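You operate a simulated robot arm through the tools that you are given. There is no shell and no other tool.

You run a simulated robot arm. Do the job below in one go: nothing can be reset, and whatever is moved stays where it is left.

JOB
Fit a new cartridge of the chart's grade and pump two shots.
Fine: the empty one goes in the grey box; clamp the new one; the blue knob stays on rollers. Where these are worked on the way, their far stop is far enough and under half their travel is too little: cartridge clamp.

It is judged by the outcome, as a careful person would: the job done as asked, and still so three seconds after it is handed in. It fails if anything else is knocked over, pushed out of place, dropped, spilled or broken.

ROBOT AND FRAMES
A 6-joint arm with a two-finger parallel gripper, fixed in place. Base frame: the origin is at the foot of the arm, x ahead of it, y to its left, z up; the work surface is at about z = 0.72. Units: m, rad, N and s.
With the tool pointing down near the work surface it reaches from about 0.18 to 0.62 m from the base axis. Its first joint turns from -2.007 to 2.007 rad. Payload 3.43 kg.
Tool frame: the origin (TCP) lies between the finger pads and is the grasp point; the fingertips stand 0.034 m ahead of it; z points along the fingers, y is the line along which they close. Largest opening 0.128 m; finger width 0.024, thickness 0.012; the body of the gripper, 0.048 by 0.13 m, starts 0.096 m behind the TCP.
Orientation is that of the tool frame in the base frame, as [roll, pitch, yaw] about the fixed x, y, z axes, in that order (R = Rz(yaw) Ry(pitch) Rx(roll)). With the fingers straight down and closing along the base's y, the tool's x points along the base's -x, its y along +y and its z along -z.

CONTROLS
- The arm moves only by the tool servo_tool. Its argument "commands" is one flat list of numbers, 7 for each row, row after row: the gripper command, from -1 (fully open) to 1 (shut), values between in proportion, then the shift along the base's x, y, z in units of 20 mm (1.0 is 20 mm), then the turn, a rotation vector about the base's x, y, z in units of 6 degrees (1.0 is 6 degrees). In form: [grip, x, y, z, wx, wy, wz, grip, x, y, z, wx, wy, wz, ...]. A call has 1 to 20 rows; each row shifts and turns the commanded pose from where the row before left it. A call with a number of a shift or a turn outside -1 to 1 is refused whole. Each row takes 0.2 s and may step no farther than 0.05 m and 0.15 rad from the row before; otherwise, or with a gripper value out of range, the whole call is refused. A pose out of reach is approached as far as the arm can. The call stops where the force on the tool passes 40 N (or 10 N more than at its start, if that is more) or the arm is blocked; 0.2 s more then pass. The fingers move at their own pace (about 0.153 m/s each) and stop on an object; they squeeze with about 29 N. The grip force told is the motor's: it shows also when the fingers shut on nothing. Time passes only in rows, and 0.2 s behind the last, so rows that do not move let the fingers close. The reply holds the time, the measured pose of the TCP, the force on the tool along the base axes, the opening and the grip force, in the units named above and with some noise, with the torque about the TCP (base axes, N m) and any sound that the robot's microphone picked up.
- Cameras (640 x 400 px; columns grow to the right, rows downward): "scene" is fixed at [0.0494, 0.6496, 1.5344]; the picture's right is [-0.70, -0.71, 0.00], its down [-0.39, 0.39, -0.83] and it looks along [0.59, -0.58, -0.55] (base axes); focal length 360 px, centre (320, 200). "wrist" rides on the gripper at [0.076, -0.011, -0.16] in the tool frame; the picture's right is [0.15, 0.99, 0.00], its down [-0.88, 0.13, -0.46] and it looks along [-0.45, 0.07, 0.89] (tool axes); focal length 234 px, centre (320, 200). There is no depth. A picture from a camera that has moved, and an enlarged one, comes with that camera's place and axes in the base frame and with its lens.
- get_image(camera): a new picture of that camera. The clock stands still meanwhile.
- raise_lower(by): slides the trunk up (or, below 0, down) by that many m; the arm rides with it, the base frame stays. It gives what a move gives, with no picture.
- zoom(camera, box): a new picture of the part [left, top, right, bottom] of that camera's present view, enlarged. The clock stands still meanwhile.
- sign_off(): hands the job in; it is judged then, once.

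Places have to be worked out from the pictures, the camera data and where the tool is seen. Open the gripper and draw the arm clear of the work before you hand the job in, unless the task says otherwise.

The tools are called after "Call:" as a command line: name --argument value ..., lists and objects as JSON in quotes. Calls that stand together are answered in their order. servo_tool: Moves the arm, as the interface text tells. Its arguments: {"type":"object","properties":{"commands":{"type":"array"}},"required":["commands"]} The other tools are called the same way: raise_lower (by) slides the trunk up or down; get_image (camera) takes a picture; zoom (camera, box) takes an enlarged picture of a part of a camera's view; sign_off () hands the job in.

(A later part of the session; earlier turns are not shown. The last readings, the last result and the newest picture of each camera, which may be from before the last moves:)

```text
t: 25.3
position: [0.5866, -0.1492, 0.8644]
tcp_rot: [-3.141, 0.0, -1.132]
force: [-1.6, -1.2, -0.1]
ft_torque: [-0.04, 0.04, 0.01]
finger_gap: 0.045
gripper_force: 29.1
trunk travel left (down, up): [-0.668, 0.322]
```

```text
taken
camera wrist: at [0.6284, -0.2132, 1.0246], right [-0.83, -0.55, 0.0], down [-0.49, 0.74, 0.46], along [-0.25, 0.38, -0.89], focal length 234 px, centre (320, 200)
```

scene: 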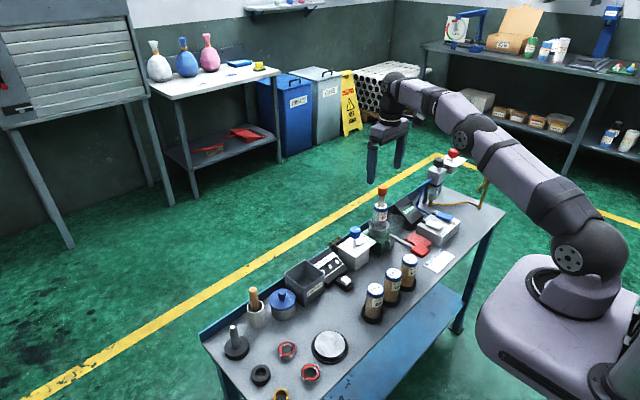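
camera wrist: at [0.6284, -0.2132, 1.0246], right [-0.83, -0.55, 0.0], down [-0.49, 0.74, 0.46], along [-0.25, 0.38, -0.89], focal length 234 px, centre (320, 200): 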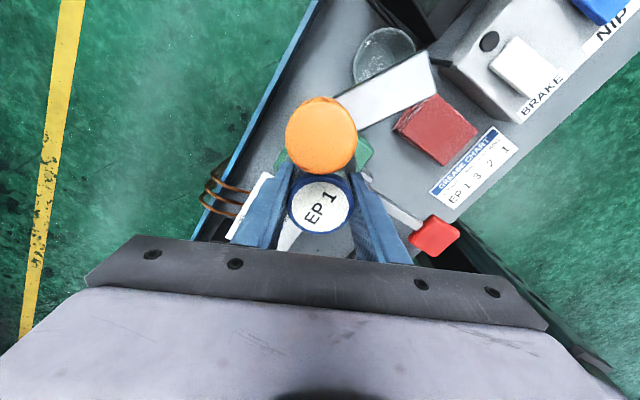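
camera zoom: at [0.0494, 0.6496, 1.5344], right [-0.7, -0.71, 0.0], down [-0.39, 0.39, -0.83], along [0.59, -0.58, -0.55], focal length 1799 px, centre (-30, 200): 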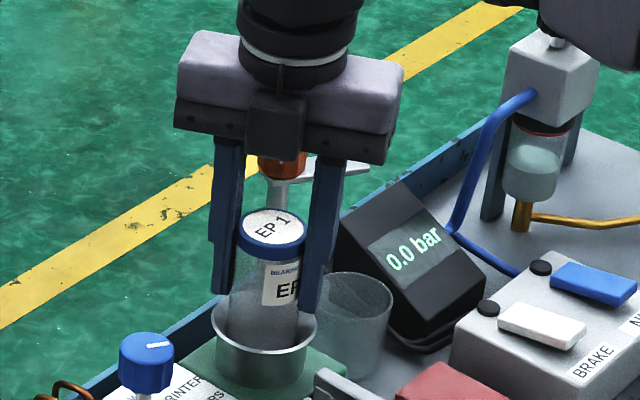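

The lid is held at a 45 mm gap. I lift straight up with the trunk and check that the empty cartridge comes along.

Call:
raise_lower --by 0.05

Call:
raise_lower --by 0.11

Call:
get_image --camera "scene"

Call:
zoom --camera "scene" --box '[350, 140, 450, 240]'

Call:
get_image --camera "wrist"

```text
t: 26.3
position: [0.5862, -0.1493, 0.9135]
tcp_rot: [3.141, -0.001, -1.132]
force: [0.8, 0.3, -2.0]
ft_torque: [-0.02, 0.01, -0.01]
finger_gap: 0.0448
gripper_force: 29.3
trunk travel left (down, up): [-0.718, 0.272]
```

```text
t: 27.7
position: [0.5868, -0.1488, 1.0243]
tcp_rot: [-3.141, 0.0, -1.131]
force: [0.7, -1.1, -1.1]
ft_torque: [-0.02, -0.01, -0.01]
finger_gap: 0.0449
gripper_force: 28.9
trunk travel left (down, up): [-0.828, 0.162]
```

```text
taken
```

scene: 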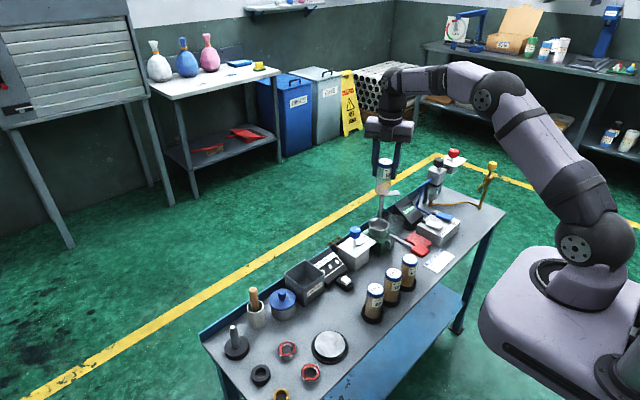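

```text
4.00 times, centred on (400, 190) of scene
camera zoom: at [0.0494, 0.6496, 1.5344], right [-0.7, -0.71, 0.0], down [-0.39, 0.39, -0.83], along [0.59, -0.58, -0.55], focal length 1440 px, centre (0, 240)
```

zoom: 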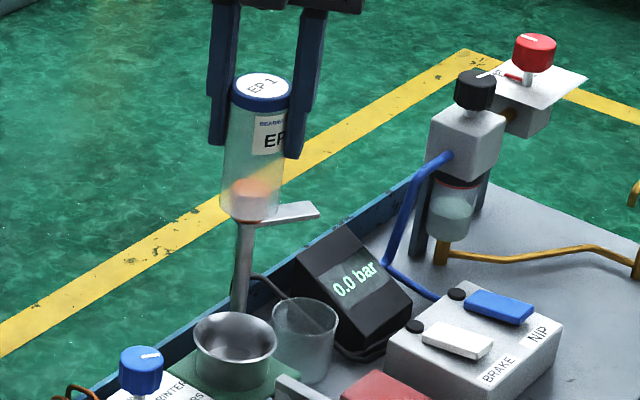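

```text
taken
camera wrist: at [0.6286, -0.2132, 1.1844], right [-0.83, -0.55, 0.0], down [-0.49, 0.74, 0.46], along [-0.25, 0.38, -0.89], focal length 234 px, centre (320, 200)
```

wrist: 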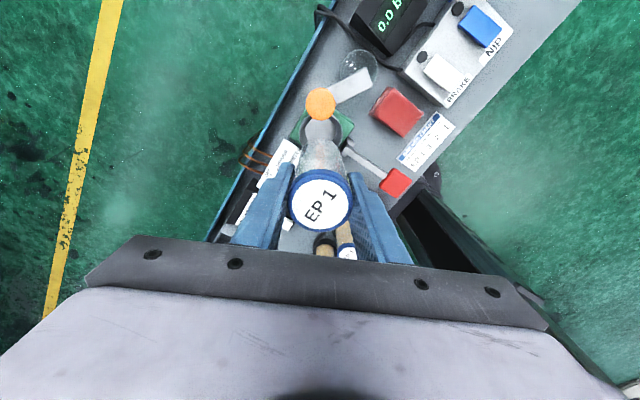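

The empty cartridge (about 104 mm tall) is out. The grey EMPTIES box rim spans roughly x 0.564–0.645, y 0.126–0.205 at z≈0.796; I carry the cartridge over its centre (0.604, 0.165), turning 20 degrees so the fingers lie along the box diagonal.

Call:
servo_tool --commands '[1, 0.053, 0.98, 0, 0, 0, 0.208, 1, 0.053, 0.98, 0, 0, 0, 0.208, 1, 0.053, 0.98, 0, 0, 0, 0.208, 1, 0.053, 0.98, 0, 0, 0, 0.208, 1, 0.053, 0.98, 0, 0, 0, 0.208, 1, 0.053, 0.98, 0, 0, 0, 0.208, 1, 0.053, 0.98, 0, 0, 0, 0.208, 1, 0.053, 0.98, 0, 0, 0, 0.208, 1, 0.053, 0.98, 0, 0, 0, 0.208, 1, 0.053, 0.98, 0, 0, 0, 0.208, 1, 0.053, 0.98, 0, 0, 0, 0.208, 1, 0.053, 0.98, 0, 0, 0, 0.208, 1, 0.053, 0.98, 0, 0, 0, 0.208, 1, 0.053, 0.98, 0, 0, 0, 0.208, 1, 0.053, 0.98, 0, 0, 0, 0.208, 1, 0.053, 0.98, 0, 0, 0, 0.208, 1, 0, 0, 0, 0, 0, 0, 1, 0, 0, 0, 0, 0, 0]'

Call:
get_image --camera "wrist"

Call:
get_image --camera "scene"

Call:
zoom --camera "scene" --box '[250, 200, 370, 300]'

```text
t: 31.5
position: [0.6023, 0.1646, 1.0239]
tcp_rot: [-3.141, 0.0, -0.783]
force: [0.5, 0.0, -1.4]
ft_torque: [0.05, 0.01, 0.01]
finger_gap: 0.0451
gripper_force: 29.2
trunk travel left (down, up): [-0.828, 0.162]
```

```text
taken
camera wrist: at [0.665, 0.1195, 1.1842], right [-0.59, -0.81, 0.0], down [-0.72, 0.53, 0.46], along [-0.37, 0.27, -0.89], focal length 234 px, centre (320, 200)
```

wrist: 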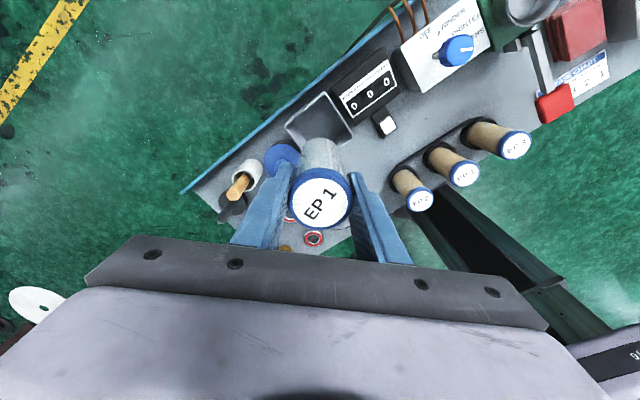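

```text
taken
```

scene: 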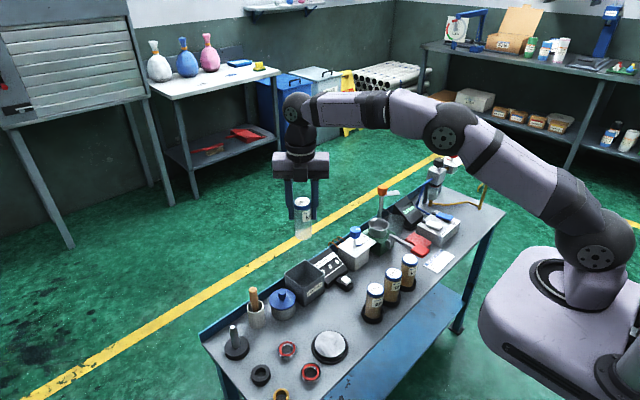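

```text
4.00 times, centred on (310, 250) of scene
camera zoom: at [0.0494, 0.6496, 1.5344], right [-0.7, -0.71, 0.0], down [-0.39, 0.39, -0.83], along [0.59, -0.58, -0.55], focal length 1440 px, centre (360, 0)
```

zoom: 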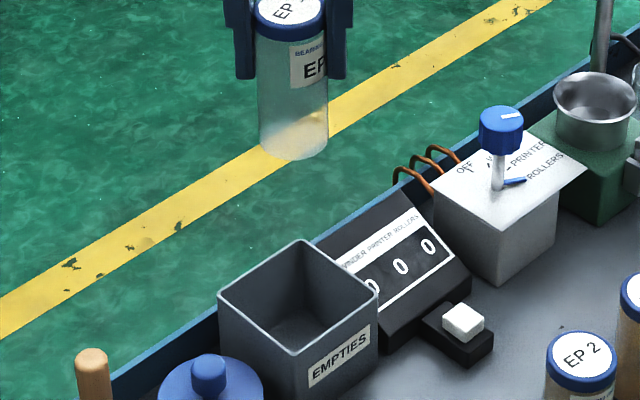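

The cartridge hangs above the box. I zoom the wrist view to check alignment with the box rim more exactly.

Call:
zoom --camera "wrist" --box '[260, 80, 380, 180]'

```text
4.00 times, centred on (320, 130) of wrist
camera zoom: at [0.665, 0.1195, 1.1842], right [-0.59, -0.81, 0.0], down [-0.72, 0.53, 0.46], along [-0.37, 0.27, -0.89], focal length 937 px, centre (320, 480)
```

zoom: 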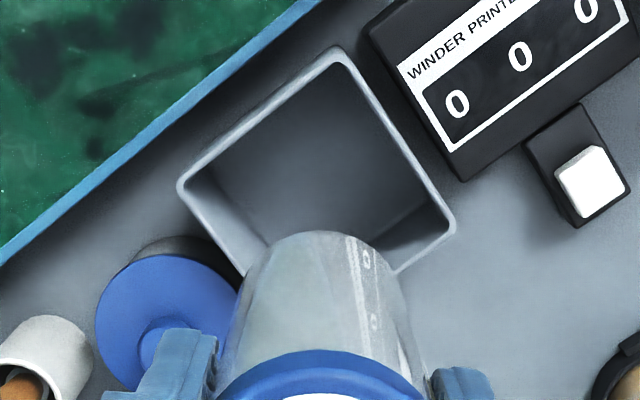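

Wrist triangulation puts the box centre at (0.604, 0.164), so the cartridge is aligned. I nudge 1.5 mm and lower with the trunk in two stages.

Call:
servo_tool --commands '[1, 0.08, -0.02, 0, 0, 0, 0, 1, 0, 0, 0, 0, 0, 0]'

Call:
raise_lower --by -0.12

Call:
zoom --camera "scene" --box '[250, 200, 370, 300]'

Call:
get_image --camera "wrist"

```text
t: 32.1
position: [0.6047, 0.1637, 1.0243]
tcp_rot: [3.141, 0.0, -0.784]
force: [0.0, -0.1, -1.0]
ft_torque: [-0.03, -0.02, 0.02]
finger_gap: 0.045
gripper_force: 28.8
trunk travel left (down, up): [-0.828, 0.162]
```

```text
t: 33.6
position: [0.6046, 0.1639, 0.9046]
tcp_rot: [3.141, -0.001, -0.782]
force: [-0.2, 0.4, -1.0]
ft_torque: [-0.02, -0.04, 0.01]
finger_gap: 0.0448
gripper_force: 28.7
trunk travel left (down, up): [-0.708, 0.282]
```

```text
4.00 times, centred on (310, 250) of scene
camera zoom: at [0.0494, 0.6496, 1.5344], right [-0.7, -0.71, 0.0], down [-0.39, 0.39, -0.83], along [0.59, -0.58, -0.55], focal length 1440 px, centre (360, 0)
```

zoom: 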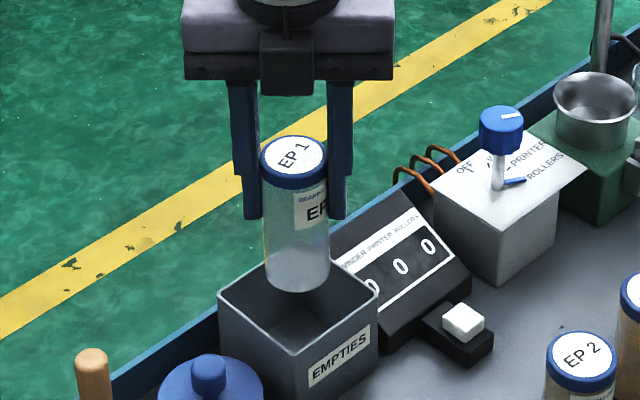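

```text
taken
camera wrist: at [0.6666, 0.1185, 1.0647], right [-0.59, -0.81, 0.0], down [-0.72, 0.53, 0.46], along [-0.37, 0.27, -0.89], focal length 234 px, centre (320, 200)
```

wrist: 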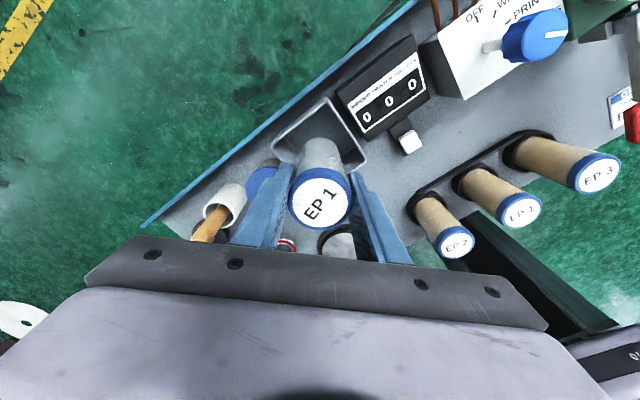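

The cartridge bottom is about to enter, centred in the box opening. I lower another 70 mm.

Call:
raise_lower --by -0.07

Call:
zoom --camera "scene" --box '[250, 200, 370, 300]'

Call:
get_image --camera "wrist"

```text
t: 34.7
position: [0.6042, 0.1652, 0.8342]
tcp_rot: [3.14, 0.0, -0.783]
force: [-0.2, -0.3, -0.8]
ft_torque: [-0.01, -0.01, 0.03]
finger_gap: 0.0451
gripper_force: 28.8
trunk travel left (down, up): [-0.638, 0.352]
```

```text
4.00 times, centred on (310, 250) of scene
camera zoom: at [0.0494, 0.6496, 1.5344], right [-0.7, -0.71, 0.0], down [-0.39, 0.39, -0.83], along [0.59, -0.58, -0.55], focal length 1440 px, centre (360, 0)
```

zoom: 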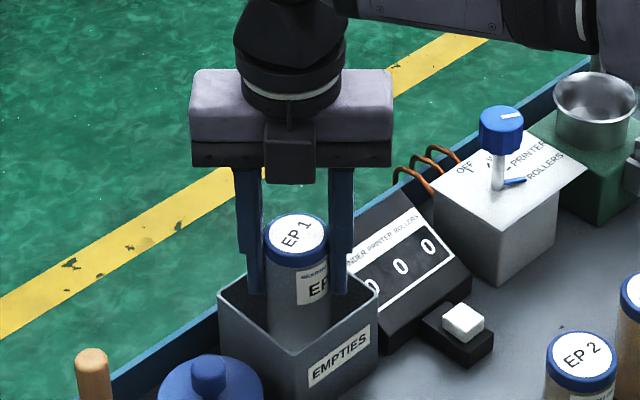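

```text
taken
camera wrist: at [0.6666, 0.1185, 0.9947], right [-0.59, -0.81, 0.0], down [-0.72, 0.53, 0.46], along [-0.37, 0.27, -0.89], focal length 234 px, centre (320, 200)
```

wrist: 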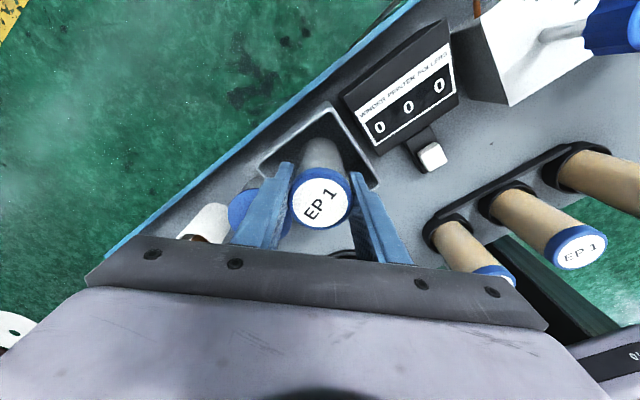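

The cartridge is inside the box, with the bottom about 15 mm above the box floor. I creep down in 3 mm steps until light contact.

Call:
servo_tool --commands '[1, 0, 0, -0.15, 0, 0, 0, 1, 0, 0, -0.15, 0, 0, 0, 1, 0, 0, -0.15, 0, 0, 0, 1, 0, 0, -0.1, 0, 0, 0]'

```text
t: 35.7
position: [0.6056, 0.165, 0.8226]
tcp_rot: [-3.141, 0.0, -0.782]
force: [0.5, 0.2, -2.1]
ft_torque: [0.02, 0.0, 0.02]
finger_gap: 0.0451
gripper_force: 29.0
trunk travel left (down, up): [-0.638, 0.352]
```

No clear contact yet at z 0.8226. I continue in 2 mm steps.

Call:
servo_tool --commands '[1, 0, 0, -0.1, 0, 0, 0, 1, 0, 0, -0.1, 0, 0, 0, 1, 0, 0, 0, 0, 0, 0]'

Call:
zoom --camera "scene" --box '[270, 230, 350, 300]'

```text
t: 36.5
position: [0.6053, 0.1646, 0.8194]
tcp_rot: [-3.141, 0.0, -0.781]
force: [0.4, -0.5, -1.0]
ft_torque: [-0.01, -0.02, 0.02]
finger_gap: 0.0449
gripper_force: 29.0
trunk travel left (down, up): [-0.638, 0.352]
```

```text
5.71 times, centred on (310, 265) of scene
camera zoom: at [0.0494, 0.6496, 1.5344], right [-0.7, -0.71, 0.0], down [-0.39, 0.39, -0.83], along [0.59, -0.58, -0.55], focal length 2056 px, centre (377, -171)
```

zoom: 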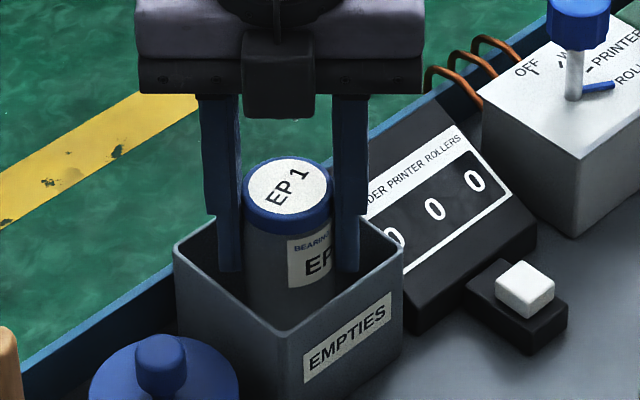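

Still hanging free. Three more 2 mm steps down.

Call:
servo_tool --commands '[1, 0, 0, -0.1, 0, 0, 0, 1, 0, 0, -0.1, 0, 0, 0, 1, 0, 0, -0.1, 0, 0, 0, 1, 0, 0, 0, 0, 0, 0]'

```text
t: 37.5
position: [0.605, 0.165, 0.8123]
tcp_rot: [3.14, 0.0, -0.783]
force: [0.0, 0.4, -0.3]
ft_torque: [0.02, 0.01, -0.02]
finger_gap: 0.0451
gripper_force: 28.6
trunk travel left (down, up): [-0.638, 0.352]
```

Possibly beginning to touch (z 0.8123). Two more small steps.

Call:
servo_tool --commands '[1, 0, 0, -0.1, 0, 0, 0, 1, 0, 0, -0.1, 0, 0, 0, 1, 0, 0, 0, 0, 0, 0]'

```text
t: 38.3
position: [0.6052, 0.1641, 0.8124]
tcp_rot: [-3.136, -0.002, -0.782]
force: [0.9, -0.5, 12.6]
ft_torque: [-0.11, 0.24, 0.05]
finger_gap: 0.0449
gripper_force: 28.5
trunk travel left (down, up): [-0.638, 0.352]
```

Contact at 12.6 N: the cartridge stands on the box floor. I relieve the pressure, open just a few mm per side (to 52 mm), then rise.

Call:
servo_tool --commands '[1, 0, 0, 0.15, 0, 0, 0, 0.19, 0, 0, 0, 0, 0, 0, 0.19, 0, 0, 0, 0, 0, 0, 0.19, 0, 0, 0.4, 0, 0, 0, 0.19, 0, 0, 0.6, 0, 0, 0, 0.19, 0, 0, 1, 0, 0, 0, 0.19, 0, 0, 1, 0, 0, 0, 0.19, 0, 0, 1, 0, 0, 0, 0.19, 0, 0, 0, 0, 0, 0]'

Call:
zoom --camera "scene" --box '[250, 200, 370, 300]'

Call:
get_image --camera "wrist"

```text
t: 40.3
position: [0.6047, 0.1632, 0.8926]
tcp_rot: [3.141, 0.001, -0.781]
force: [0.3, -0.7, -0.2]
ft_torque: [0.01, -0.02, -0.01]
finger_gap: 0.0518
gripper_force: 0.1
trunk travel left (down, up): [-0.638, 0.352]
```

```text
4.00 times, centred on (310, 250) of scene
camera zoom: at [0.0494, 0.6496, 1.5344], right [-0.7, -0.71, 0.0], down [-0.39, 0.39, -0.83], along [0.59, -0.58, -0.55], focal length 1440 px, centre (360, 0)
```

zoom: 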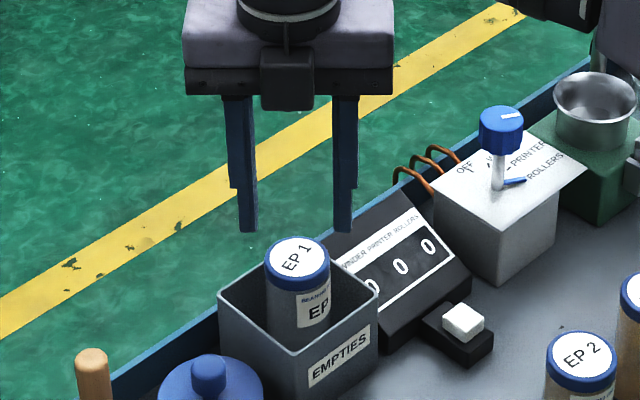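

```text
taken
camera wrist: at [0.6669, 0.1184, 1.053], right [-0.59, -0.81, 0.0], down [-0.72, 0.53, 0.46], along [-0.37, 0.27, -0.89], focal length 234 px, centre (320, 200)
```

wrist: 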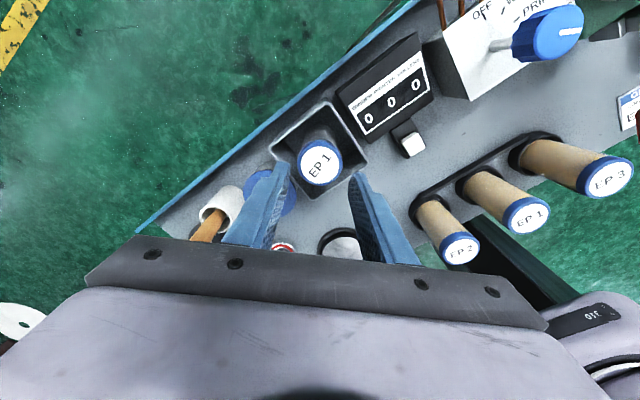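

The empty one stands in the grey box. Now I raise and go over to the new EP1 (middle of the three), near (0.411, 0.013), turning back 12 degrees so the fingers will clear the clamp post later.

Call:
raise_lower --by 0.11

Call:
servo_tool --commands '[-0.1, -0.965, -0.755, 0, 0, 0, -0.2, -0.1, -0.965, -0.755, 0, 0, 0, -0.2, -0.1, -0.965, -0.755, 0, 0, 0, -0.2, -0.1, -0.965, -0.755, 0, 0, 0, -0.2, -0.1, -0.965, -0.755, 0, 0, 0, -0.2, -0.1, -0.965, -0.755, 0, 0, 0, -0.2, -0.1, -0.965, -0.755, 0, 0, 0, -0.2, -0.1, -0.965, -0.755, 0, 0, 0, -0.2, -0.1, -0.965, -0.755, 0, 0, 0, -0.2, -0.1, -0.965, -0.755, 0, 0, 0, -0.2, -0.1, 0, 0, 0, 0, 0, 0]'

Call:
get_image --camera "wrist"

Call:
get_image --camera "scene"

```text
t: 41.7
position: [0.606, 0.1637, 1.0036]
tcp_rot: [-3.14, 0.0, -0.782]
force: [0.6, -0.6, 0.4]
ft_torque: [0.0, 0.0, 0.01]
finger_gap: 0.0515
gripper_force: 0.0
trunk travel left (down, up): [-0.748, 0.242]
```

```text
t: 44.1
position: [0.4114, 0.0134, 1.0024]
tcp_rot: [-3.141, 0.001, -0.991]
force: [0.1, 1.0, 0.2]
ft_torque: [-0.02, -0.04, -0.02]
finger_gap: 0.0705
gripper_force: 0.1
trunk travel left (down, up): [-0.748, 0.242]
```

```text
taken
camera wrist: at [0.4629, -0.0446, 1.1627], right [-0.75, -0.66, 0.0], down [-0.59, 0.67, 0.46], along [-0.3, 0.34, -0.89], focal length 234 px, centre (320, 200)
```

wrist: 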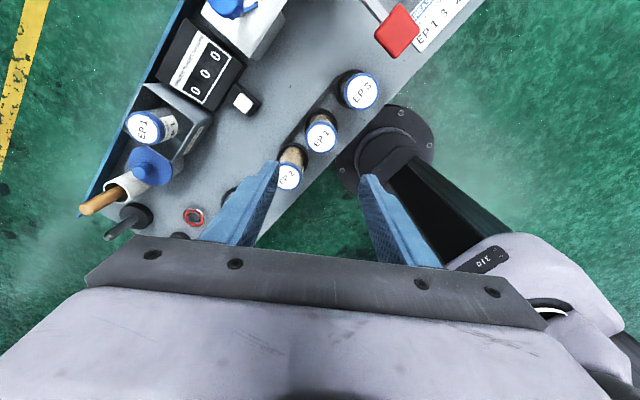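

```text
taken
```

scene: 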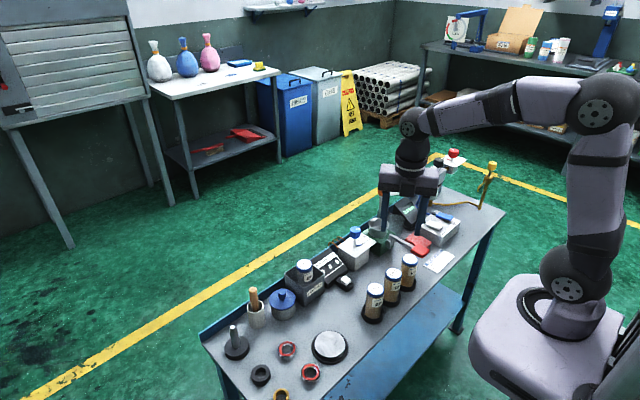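

The gripper hovers at z 1.0 near the row. I zoom in to pin down the middle cartridge's lid.

Call:
zoom --camera "wrist" --box '[260, 60, 400, 200]'

Call:
zoom --camera "scene" --box '[340, 180, 460, 320]'

```text
2.86 times, centred on (330, 130) of wrist
camera zoom: at [0.4629, -0.0446, 1.1627], right [-0.75, -0.66, 0.0], down [-0.59, 0.67, 0.46], along [-0.3, 0.34, -0.89], focal length 669 px, centre (291, 400)
```

zoom: 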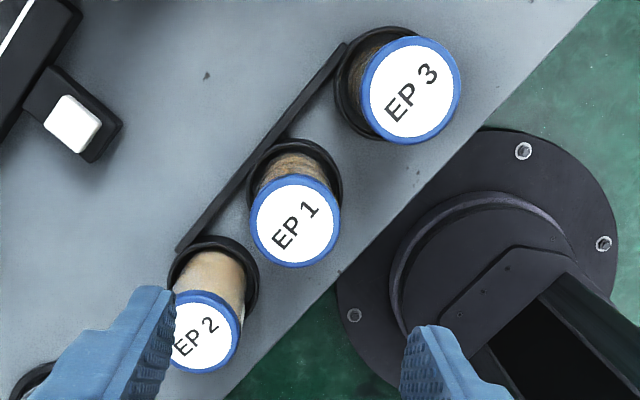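

```text
2.86 times, centred on (400, 250) of scene
camera zoom: at [0.0494, 0.6496, 1.5344], right [-0.7, -0.71, 0.0], down [-0.39, 0.39, -0.83], along [0.59, -0.58, -0.55], focal length 1028 px, centre (91, 57)
```

zoom: 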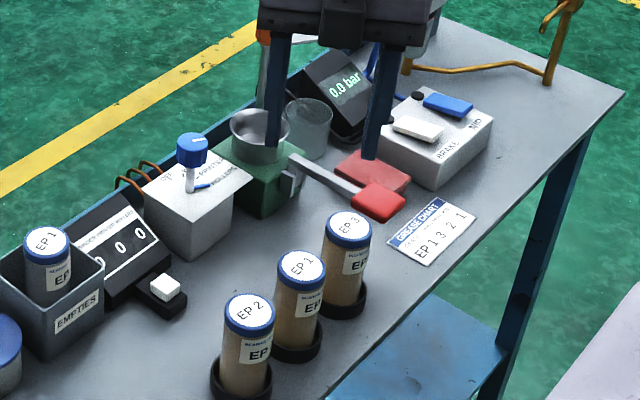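

EP1 is confirmed as the middle cartridge, lid centre about (0.412, 0.0105, 0.824). I shift slightly and lower until the fingertips are just above the lids, then check again.

Call:
servo_tool --commands '[-0.17, 0.02, -0.13, 0, 0, 0, 0, -0.17, 0, 0, 0, 0, 0, 0]'

Call:
raise_lower --by -0.125

Call:
get_image --camera "wrist"

Call:
zoom --camera "wrist" --box '[240, 110, 400, 230]'

Call:
zoom --camera "scene" --box '[340, 180, 460, 320]'

```text
t: 44.7
position: [0.4121, 0.0117, 1.0023]
tcp_rot: [-3.142, 0.0, -0.992]
force: [-0.7, 0.2, -0.2]
ft_torque: [-0.01, 0.0, 0.0]
finger_gap: 0.0754
gripper_force: 0.1
trunk travel left (down, up): [-0.748, 0.242]
```

```text
t: 46.2
position: [0.4114, 0.0108, 0.8783]
tcp_rot: [3.141, -0.001, -0.99]
force: [-0.2, 1.0, -0.4]
ft_torque: [0.01, -0.01, 0.01]
finger_gap: 0.075
gripper_force: 0.0
trunk travel left (down, up): [-0.623, 0.367]
```

```text
taken
camera wrist: at [0.4633, -0.0471, 1.0381], right [-0.75, -0.66, 0.0], down [-0.59, 0.67, 0.46], along [-0.3, 0.34, -0.89], focal length 234 px, centre (320, 200)
```

wrist: 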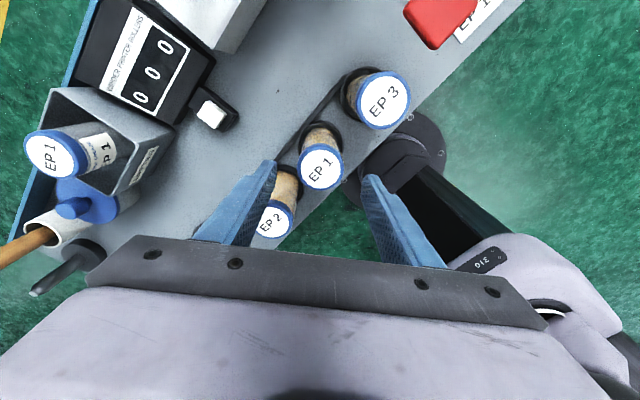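

```text
3.33 times, centred on (320, 170) of wrist
camera zoom: at [0.4633, -0.0471, 1.0381], right [-0.75, -0.66, 0.0], down [-0.59, 0.67, 0.46], along [-0.3, 0.34, -0.89], focal length 781 px, centre (320, 300)
```

zoom: 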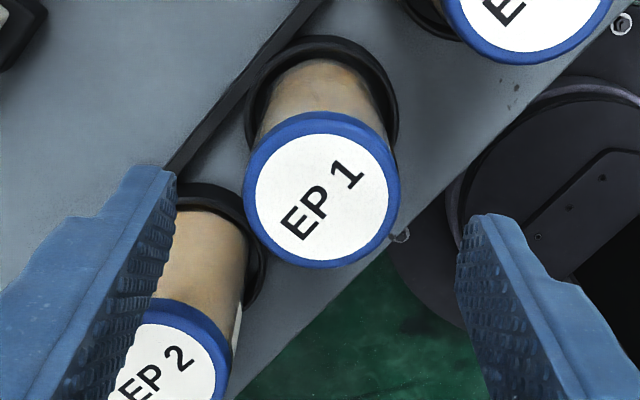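

```text
2.86 times, centred on (400, 250) of scene
camera zoom: at [0.0494, 0.6496, 1.5344], right [-0.7, -0.71, 0.0], down [-0.39, 0.39, -0.83], along [0.59, -0.58, -0.55], focal length 1028 px, centre (91, 57)
```

zoom: 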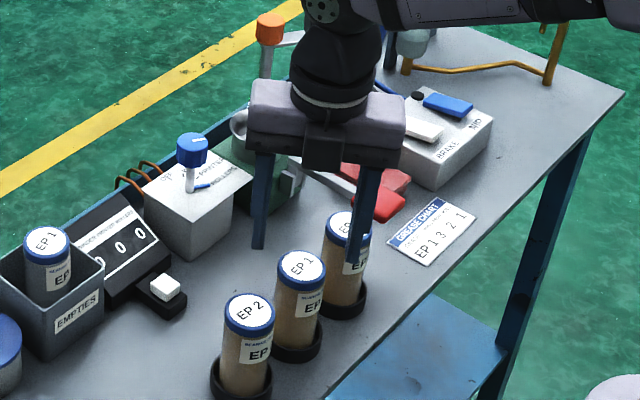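

Closing-axis alignment is within a millimetre; I shift 2 mm across it and lower 68 mm so the fingers take the lid and upper body, then close.

Call:
servo_tool --commands '[-0.17, 0.08, -0.09, 0, 0, 0, 0, -0.17, 0, 0, 0, 0, 0, 0]'

Call:
raise_lower --by -0.067

Call:
servo_tool --commands '[0.2, 0, 0, 0, 0, 0, 0, 1, 0, 0, 0, 0, 0, 0, 1, 0, 0, 0, 0, 0, 0, 1, 0, 0, 0, 0, 0, 0]'

Call:
zoom --camera "scene" --box '[340, 180, 460, 320]'

Call:
get_image --camera "wrist"

```text
t: 46.8
position: [0.4148, 0.0082, 0.8774]
tcp_rot: [3.142, 0.0, -0.993]
force: [-0.7, 0.0, -0.4]
ft_torque: [-0.01, -0.04, 0.01]
finger_gap: 0.0751
gripper_force: 0.1
trunk travel left (down, up): [-0.623, 0.367]
```

```text
t: 47.9
position: [0.4141, 0.0084, 0.8109]
tcp_rot: [3.14, -0.001, -0.991]
force: [-0.5, 0.2, -1.0]
ft_torque: [0.02, -0.02, 0.02]
finger_gap: 0.0748
gripper_force: 0.0
trunk travel left (down, up): [-0.556, 0.434]
```

```text
t: 48.9
position: [0.4132, 0.0092, 0.8108]
tcp_rot: [3.141, -0.001, -0.992]
force: [-1.3, 0.5, 0.6]
ft_torque: [-0.02, 0.02, 0.02]
finger_gap: 0.0445
gripper_force: 29.0
trunk travel left (down, up): [-0.556, 0.434]
```

```text
2.86 times, centred on (400, 250) of scene
camera zoom: at [0.0494, 0.6496, 1.5344], right [-0.7, -0.71, 0.0], down [-0.39, 0.39, -0.83], along [0.59, -0.58, -0.55], focal length 1028 px, centre (91, 57)
```

zoom: 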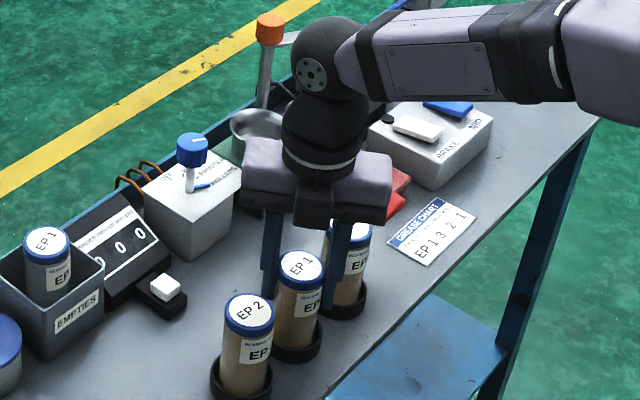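

```text
taken
camera wrist: at [0.4648, -0.0488, 0.9712], right [-0.75, -0.66, 0.0], down [-0.59, 0.67, 0.46], along [-0.3, 0.34, -0.89], focal length 234 px, centre (320, 200)
```

wrist: 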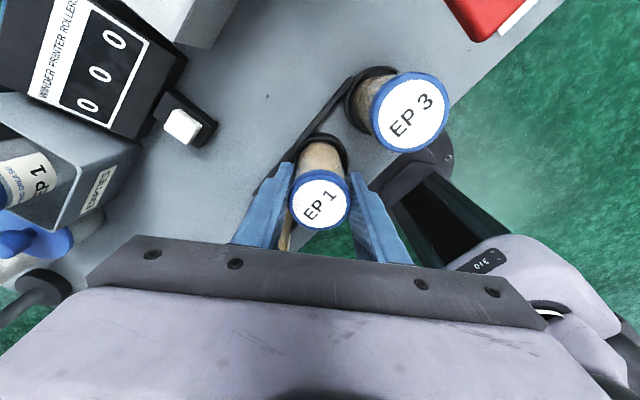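

EP1 is held at 44.5 mm. I lift a little first and check.

Call:
raise_lower --by 0.06

Call:
zoom --camera "scene" --box '[340, 180, 460, 320]'

Call:
zoom --camera "wrist" --box '[260, 120, 380, 240]'

```text
t: 49.9
position: [0.415, 0.0093, 0.8706]
tcp_rot: [-3.141, -0.001, -0.99]
force: [0.2, -0.4, -2.2]
ft_torque: [0.0, 0.02, -0.02]
finger_gap: 0.0446
gripper_force: 28.5
trunk travel left (down, up): [-0.616, 0.374]
```

```text
2.86 times, centred on (400, 250) of scene
camera zoom: at [0.0494, 0.6496, 1.5344], right [-0.7, -0.71, 0.0], down [-0.39, 0.39, -0.83], along [0.59, -0.58, -0.55], focal length 1028 px, centre (91, 57)
```

zoom: 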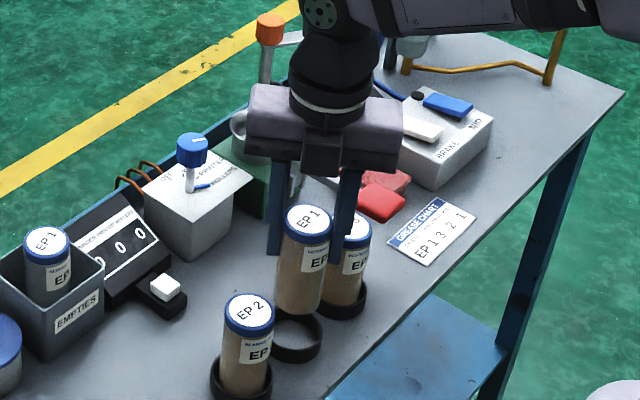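

```text
3.33 times, centred on (320, 180) of wrist
camera zoom: at [0.4651, -0.0488, 1.031], right [-0.75, -0.66, 0.0], down [-0.59, 0.67, 0.46], along [-0.3, 0.34, -0.89], focal length 781 px, centre (320, 267)
```

zoom: 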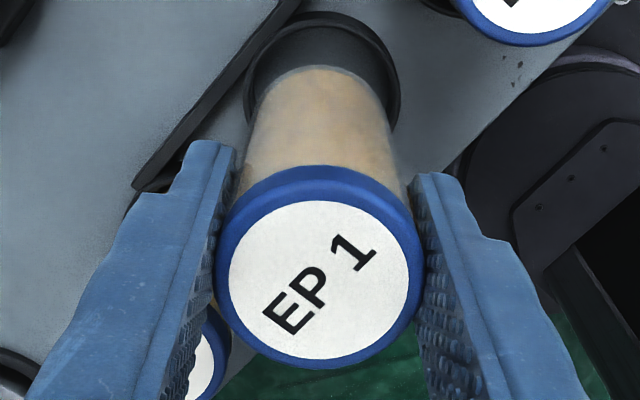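

EP1 hangs straight, with its lid 12.7 mm above the TCP. I raise it clear (bottom ≈0.94) and carry it over the pump cup axis at (0.585, -0.149).

Call:
raise_lower --by 0.165

Call:
servo_tool --commands '[1, 0.85, -0.79, 0, 0, 0, 0, 1, 0.85, -0.79, 0, 0, 0, 0, 1, 0.85, -0.79, 0, 0, 0, 0, 1, 0.85, -0.79, 0, 0, 0, 0, 1, 0.85, -0.79, 0, 0, 0, 0, 1, 0.85, -0.79, 0, 0, 0, 0, 1, 0.85, -0.79, 0, 0, 0, 0, 1, 0.85, -0.79, 0, 0, 0, 0, 1, 0.85, -0.79, 0, 0, 0, 0, 1, 0.85, -0.79, 0, 0, 0, 0, 1, 0, 0, 0, 0, 0, 0, 1, 0, 0, 0, 0, 0, 0]'

Call:
get_image --camera "wrist"

Call:
zoom --camera "wrist" --box '[260, 80, 380, 180]'

Call:
zoom --camera "scene" --box '[340, 140, 440, 260]'

```text
t: 51.8
position: [0.4135, 0.0094, 1.036]
tcp_rot: [-3.141, 0.0, -0.991]
force: [0.4, -0.2, -1.4]
ft_torque: [0.02, 0.01, -0.03]
finger_gap: 0.0447
gripper_force: 29.3
trunk travel left (down, up): [-0.781, 0.209]
```

```text
t: 54.4
position: [0.5852, -0.1495, 1.0358]
tcp_rot: [3.141, -0.001, -0.991]
force: [0.7, -0.3, -1.6]
ft_torque: [0.02, 0.0, -0.05]
finger_gap: 0.0448
gripper_force: 29.0
trunk travel left (down, up): [-0.781, 0.209]
```

```text
taken
camera wrist: at [0.6359, -0.2066, 1.1964], right [-0.75, -0.66, 0.0], down [-0.59, 0.67, 0.46], along [-0.3, 0.34, -0.89], focal length 234 px, centre (320, 200)
```

wrist: 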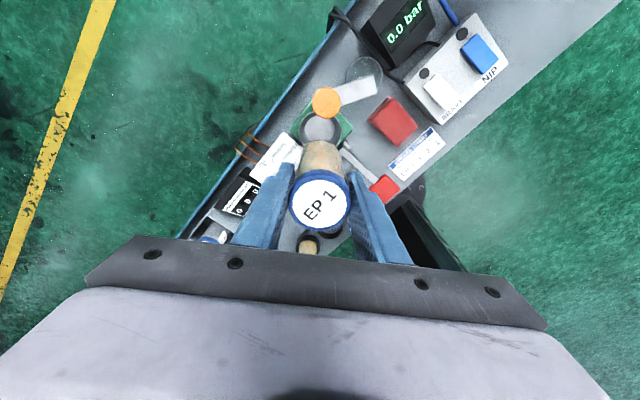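

```text
4.00 times, centred on (320, 130) of wrist
camera zoom: at [0.6359, -0.2066, 1.1964], right [-0.75, -0.66, 0.0], down [-0.59, 0.67, 0.46], along [-0.3, 0.34, -0.89], focal length 937 px, centre (320, 480)
```

zoom: 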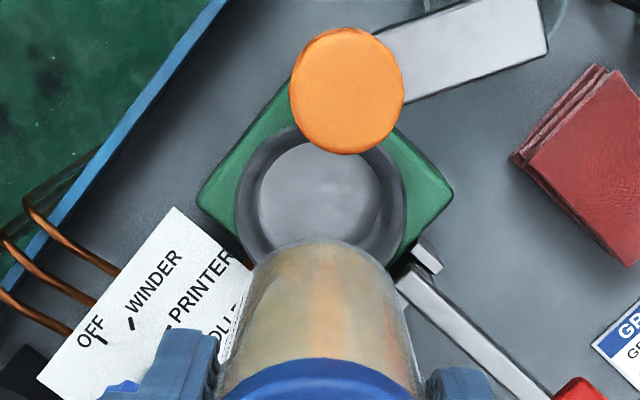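

```text
3.33 times, centred on (390, 200) of scene
camera zoom: at [0.0494, 0.6496, 1.5344], right [-0.7, -0.71, 0.0], down [-0.39, 0.39, -0.83], along [0.59, -0.58, -0.55], focal length 1200 px, centre (87, 200)
```

zoom: 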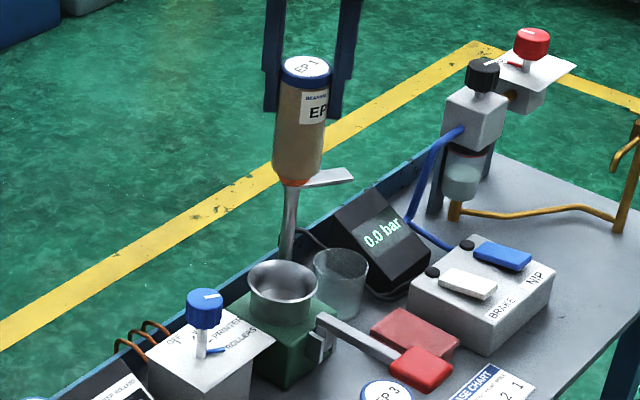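

The cup below is wide and tapered; its centre agrees with (0.585, -0.150). I lower in stages with EP1 above it.

Call:
raise_lower --by -0.125

Call:
zoom --camera "scene" --box '[340, 140, 440, 260]'

Call:
zoom --camera "wrist" --box '[240, 80, 400, 220]'

```text
t: 55.9
position: [0.5833, -0.1485, 0.9109]
tcp_rot: [-3.139, 0.0, -0.992]
force: [0.2, 0.8, -1.4]
ft_torque: [0.03, -0.04, 0.03]
finger_gap: 0.0446
gripper_force: 29.3
trunk travel left (down, up): [-0.656, 0.334]
```

```text
3.33 times, centred on (390, 200) of scene
camera zoom: at [0.0494, 0.6496, 1.5344], right [-0.7, -0.71, 0.0], down [-0.39, 0.39, -0.83], along [0.59, -0.58, -0.55], focal length 1200 px, centre (87, 200)
```

zoom: 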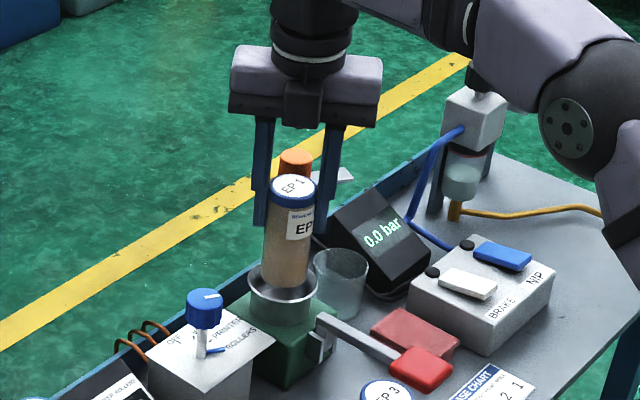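

```text
2.86 times, centred on (320, 150) of wrist
camera zoom: at [0.6355, -0.2064, 1.0718], right [-0.75, -0.66, 0.0], down [-0.59, 0.67, 0.46], along [-0.3, 0.34, -0.89], focal length 669 px, centre (320, 343)
```

zoom: 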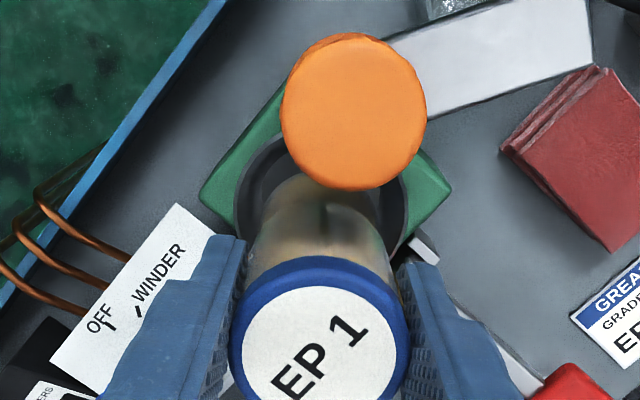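

EP1 is centred over the cup with its bottom just above the rim. I lower 25 mm into the cup, then creep.

Call:
raise_lower --by -0.027

Call:
servo_tool --commands '[1, 0, 0, -0.15, 0, 0, 0, 1, 0, 0, -0.15, 0, 0, 0, 1, 0, 0, -0.1, 0, 0, 0, 1, 0, 0, 0, 0, 0, 0]'

Call:
zoom --camera "scene" --box '[340, 160, 420, 250]'

```text
t: 56.6
position: [0.5834, -0.149, 0.888]
tcp_rot: [-3.136, -0.007, -0.991]
force: [3.2, -5.1, 21.0]
ft_torque: [-0.07, 0.12, 0.1]
finger_gap: 0.045
gripper_force: 29.1
trunk travel left (down, up): [-0.629, 0.361]
```

```text
t: 57.6
position: [0.5837, -0.1487, 0.8788]
tcp_rot: [-3.138, -0.004, -0.991]
force: [5.5, -2.6, 20.8]
ft_torque: [0.27, -0.16, -0.08]
finger_gap: 0.0448
gripper_force: 28.7
trunk travel left (down, up): [-0.629, 0.361]
```

```text
4.44 times, centred on (380, 205) of scene
camera zoom: at [0.0494, 0.6496, 1.5344], right [-0.7, -0.71, 0.0], down [-0.39, 0.39, -0.83], along [0.59, -0.58, -0.55], focal length 1600 px, centre (53, 178)
```

zoom: 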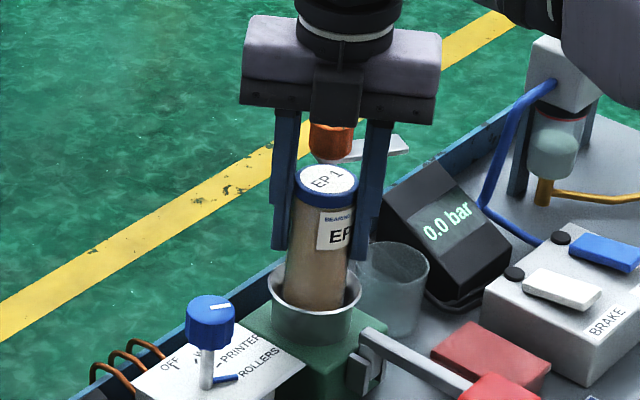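

There is contact at about 20 N, pushing the tool toward +x/-y, so the cartridge touches the cup's near wall; the cup centre is a few mm to +x/-y. I back up 6 mm and check whether the cartridge slipped.

Call:
servo_tool --commands '[1, 0, 0, 0.3, 0, 0, 0, 1, 0, 0, 0.3, 0, 0, 0, 1, 0, 0, 0, 0, 0, 0]'

Call:
zoom --camera "wrist" --box '[260, 100, 380, 240]'

Call:
zoom --camera "scene" --box '[360, 180, 410, 240]'

```text
t: 58.4
position: [0.5837, -0.1476, 0.8879]
tcp_rot: [3.138, 0.002, -0.992]
force: [-0.6, 0.8, -1.3]
ft_torque: [0.01, 0.0, -0.02]
finger_gap: 0.0449
gripper_force: 28.8
trunk travel left (down, up): [-0.629, 0.361]
```

```text
2.86 times, centred on (320, 170) of wrist
camera zoom: at [0.6357, -0.2064, 1.0472], right [-0.75, -0.66, 0.0], down [-0.59, 0.66, 0.46], along [-0.31, 0.34, -0.89], focal length 669 px, centre (320, 286)
```

zoom: 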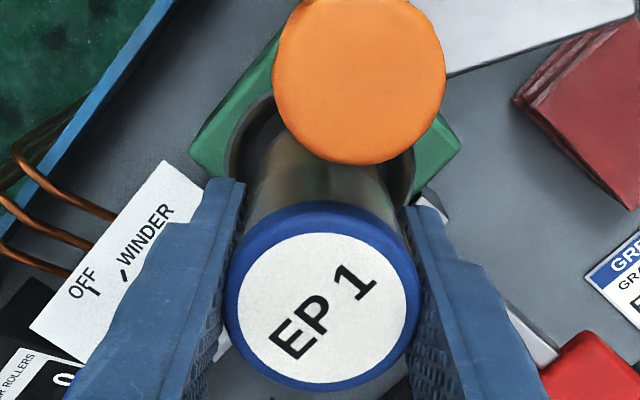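

```text
6.67 times, centred on (385, 210) of scene
camera zoom: at [0.0494, 0.6496, 1.5344], right [-0.7, -0.71, 0.0], down [-0.39, 0.39, -0.83], along [0.59, -0.58, -0.55], focal length 2399 px, centre (-113, 133)
```

zoom: 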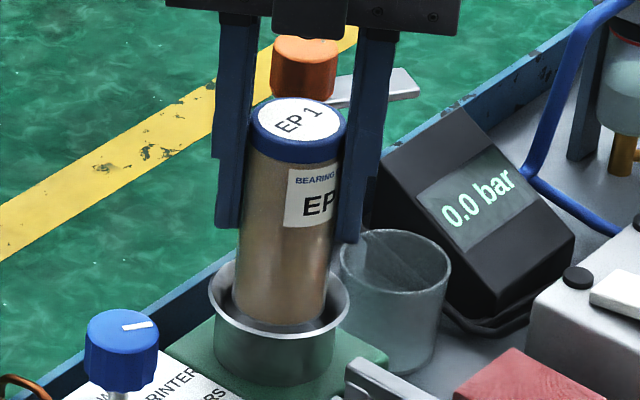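

The cartridge slid up about 8 mm in the grip, so it landed on something near rim level. I zoom closely on the cup and the cartridge's lower end.

Call:
zoom --camera "scene" --box '[366, 205, 398, 245]'

Call:
zoom --camera "wrist" --box '[290, 110, 350, 170]'

```text
10.00 times, centred on (382, 225) of scene
camera zoom: at [0.0494, 0.6496, 1.5344], right [-0.7, -0.71, 0.0], down [-0.39, 0.39, -0.83], along [0.59, -0.58, -0.55], focal length 3599 px, centre (-300, -50)
```

zoom: 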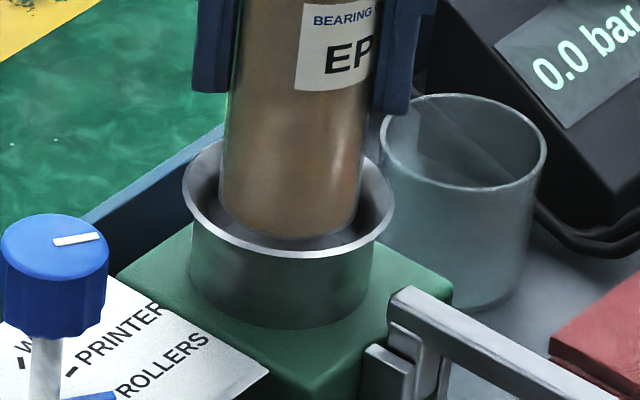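

```text
6.67 times, centred on (320, 140) of wrist
camera zoom: at [0.6357, -0.2064, 1.0472], right [-0.75, -0.66, 0.0], down [-0.59, 0.66, 0.46], along [-0.31, 0.34, -0.89], focal length 1561 px, centre (320, 600)
```

zoom: 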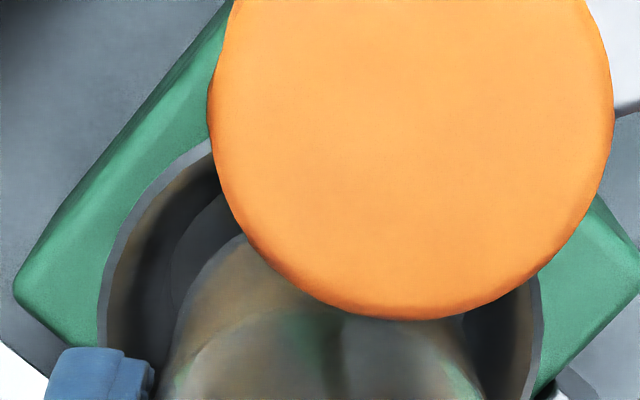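

The cup has a flared rim and, judging by the blocked depth, a close seat about 1 cm below it; lateral forces said the seat centre lies toward +x/-y. I shift 1.5 mm in x and -1 mm in y and lower again gently.

Call:
servo_tool --commands '[1, 0.08, -0.05, 0, 0, 0, 0, 1, 0, 0, -0.15, 0, 0, 0, 1, 0, 0, -0.15, 0, 0, 0, 1, 0, 0, -0.1, 0, 0, 0, 1, 0, 0, 0, 0, 0, 0]'

```text
t: 59.6
position: [0.5857, -0.1507, 0.8794]
tcp_rot: [3.141, -0.001, -0.994]
force: [0.0, -0.5, -2.0]
ft_torque: [0.0, 0.01, 0.02]
finger_gap: 0.0448
gripper_force: 28.9
trunk travel left (down, up): [-0.629, 0.361]
```

No contact now at z 0.879. I continue down in 2 mm steps.

Call:
servo_tool --commands '[1, 0, 0, -0.1, 0, 0, 0, 1, 0, 0, -0.1, 0, 0, 0, 1, 0, 0, 0, 0, 0, 0]'

```text
t: 60.4
position: [0.5864, -0.1491, 0.8772]
tcp_rot: [-3.141, 0.0, -0.992]
force: [-0.2, 0.0, -1.1]
ft_torque: [-0.03, 0.0, -0.02]
finger_gap: 0.0447
gripper_force: 29.0
trunk travel left (down, up): [-0.629, 0.361]
```

Call:
servo_tool --commands '[1, 0, 0, -0.1, 0, 0, 0, 1, 0, 0, -0.1, 0, 0, 0, 1, 0, 0, -0.1, 0, 0, 0, 1, 0, 0, 0, 0, 0, 0]'

Call:
zoom --camera "scene" --box '[360, 180, 410, 240]'

```text
t: 61.4
position: [0.5849, -0.1495, 0.871]
tcp_rot: [3.141, -0.001, -0.99]
force: [-0.2, 0.4, -1.5]
ft_torque: [0.02, 0.0, 0.0]
finger_gap: 0.0445
gripper_force: 28.5
trunk travel left (down, up): [-0.629, 0.361]
```

```text
6.67 times, centred on (385, 210) of scene
camera zoom: at [0.0494, 0.6496, 1.5344], right [-0.7, -0.71, 0.0], down [-0.39, 0.39, -0.83], along [0.59, -0.58, -0.55], focal length 2399 px, centre (-113, 133)
```

zoom: 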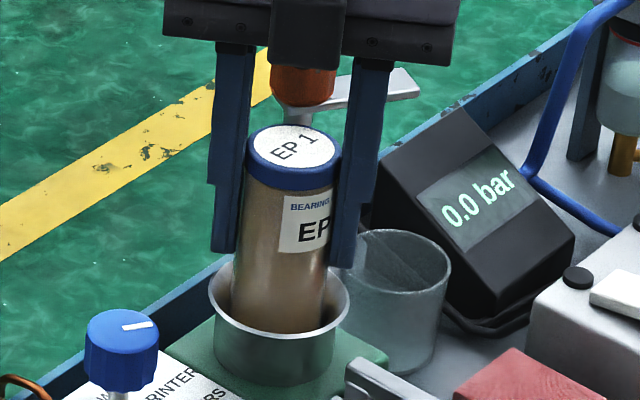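

It is descending freely into the cup now; about 11 mm remain. I continue gently.

Call:
servo_tool --commands '[1, 0, 0, -0.1, 0, 0, 0, 1, 0, 0, -0.1, 0, 0, 0, 1, 0, 0, -0.1, 0, 0, 0, 1, 0, 0, 0, 0, 0, 0]'

```text
t: 62.4
position: [0.586, -0.1498, 0.8648]
tcp_rot: [-3.141, 0.0, -0.99]
force: [-1.1, 0.1, -2.0]
ft_torque: [0.0, 0.0, -0.03]
finger_gap: 0.0448
gripper_force: 29.2
trunk travel left (down, up): [-0.629, 0.361]
```

Call:
servo_tool --commands '[1, 0, 0, -0.1, 0, 0, 0, 1, 0, 0, -0.1, 0, 0, 0, 1, 0, 0, 0, 0, 0, 0]'

```text
t: 63.2
position: [0.5855, -0.1489, 0.8606]
tcp_rot: [3.141, 0.0, -0.989]
force: [-0.5, -0.7, -1.9]
ft_torque: [0.02, 0.02, 0.01]
finger_gap: 0.0446
gripper_force: 29.6
trunk travel left (down, up): [-0.629, 0.361]
```

Still free at z 0.8606; nearly at the expected seat. Two more 1.5–2 mm steps.

Call:
servo_tool --commands '[1, 0, 0, -0.1, 0, 0, 0, 1, 0, 0, -0.08, 0, 0, 0, 1, 0, 0, 0, 0, 0, 0]'

Call:
zoom --camera "scene" --box '[360, 180, 410, 240]'

Call:
zoom --camera "wrist" --box '[260, 100, 380, 240]'

```text
t: 64.0
position: [0.5856, -0.1503, 0.8595]
tcp_rot: [-3.138, -0.006, -0.991]
force: [0.6, 0.4, 15.1]
ft_torque: [-0.22, -0.17, 0.03]
finger_gap: 0.0446
gripper_force: 29.5
trunk travel left (down, up): [-0.629, 0.361]
```

```text
6.67 times, centred on (385, 210) of scene
camera zoom: at [0.0494, 0.6496, 1.5344], right [-0.7, -0.71, 0.0], down [-0.39, 0.39, -0.83], along [0.59, -0.58, -0.55], focal length 2399 px, centre (-113, 133)
```

zoom: 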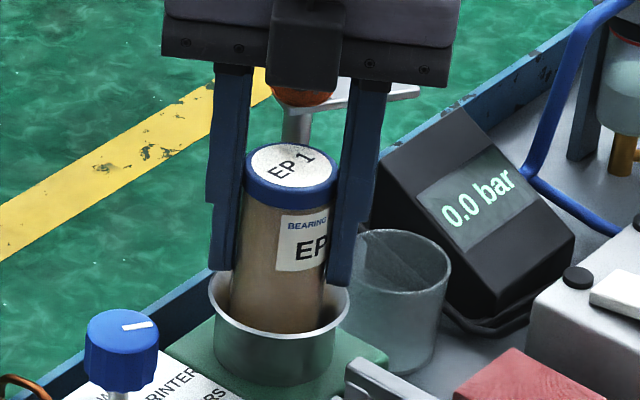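

```text
2.86 times, centred on (320, 170) of wrist
camera zoom: at [0.6361, -0.2069, 1.0205], right [-0.75, -0.66, 0.0], down [-0.59, 0.67, 0.45], along [-0.3, 0.34, -0.89], focal length 669 px, centre (320, 286)
```

zoom: 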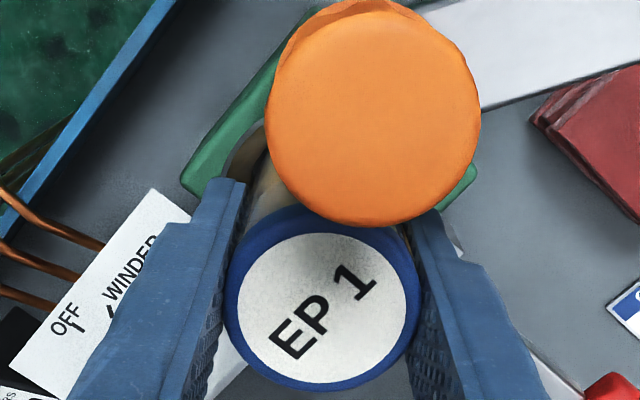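

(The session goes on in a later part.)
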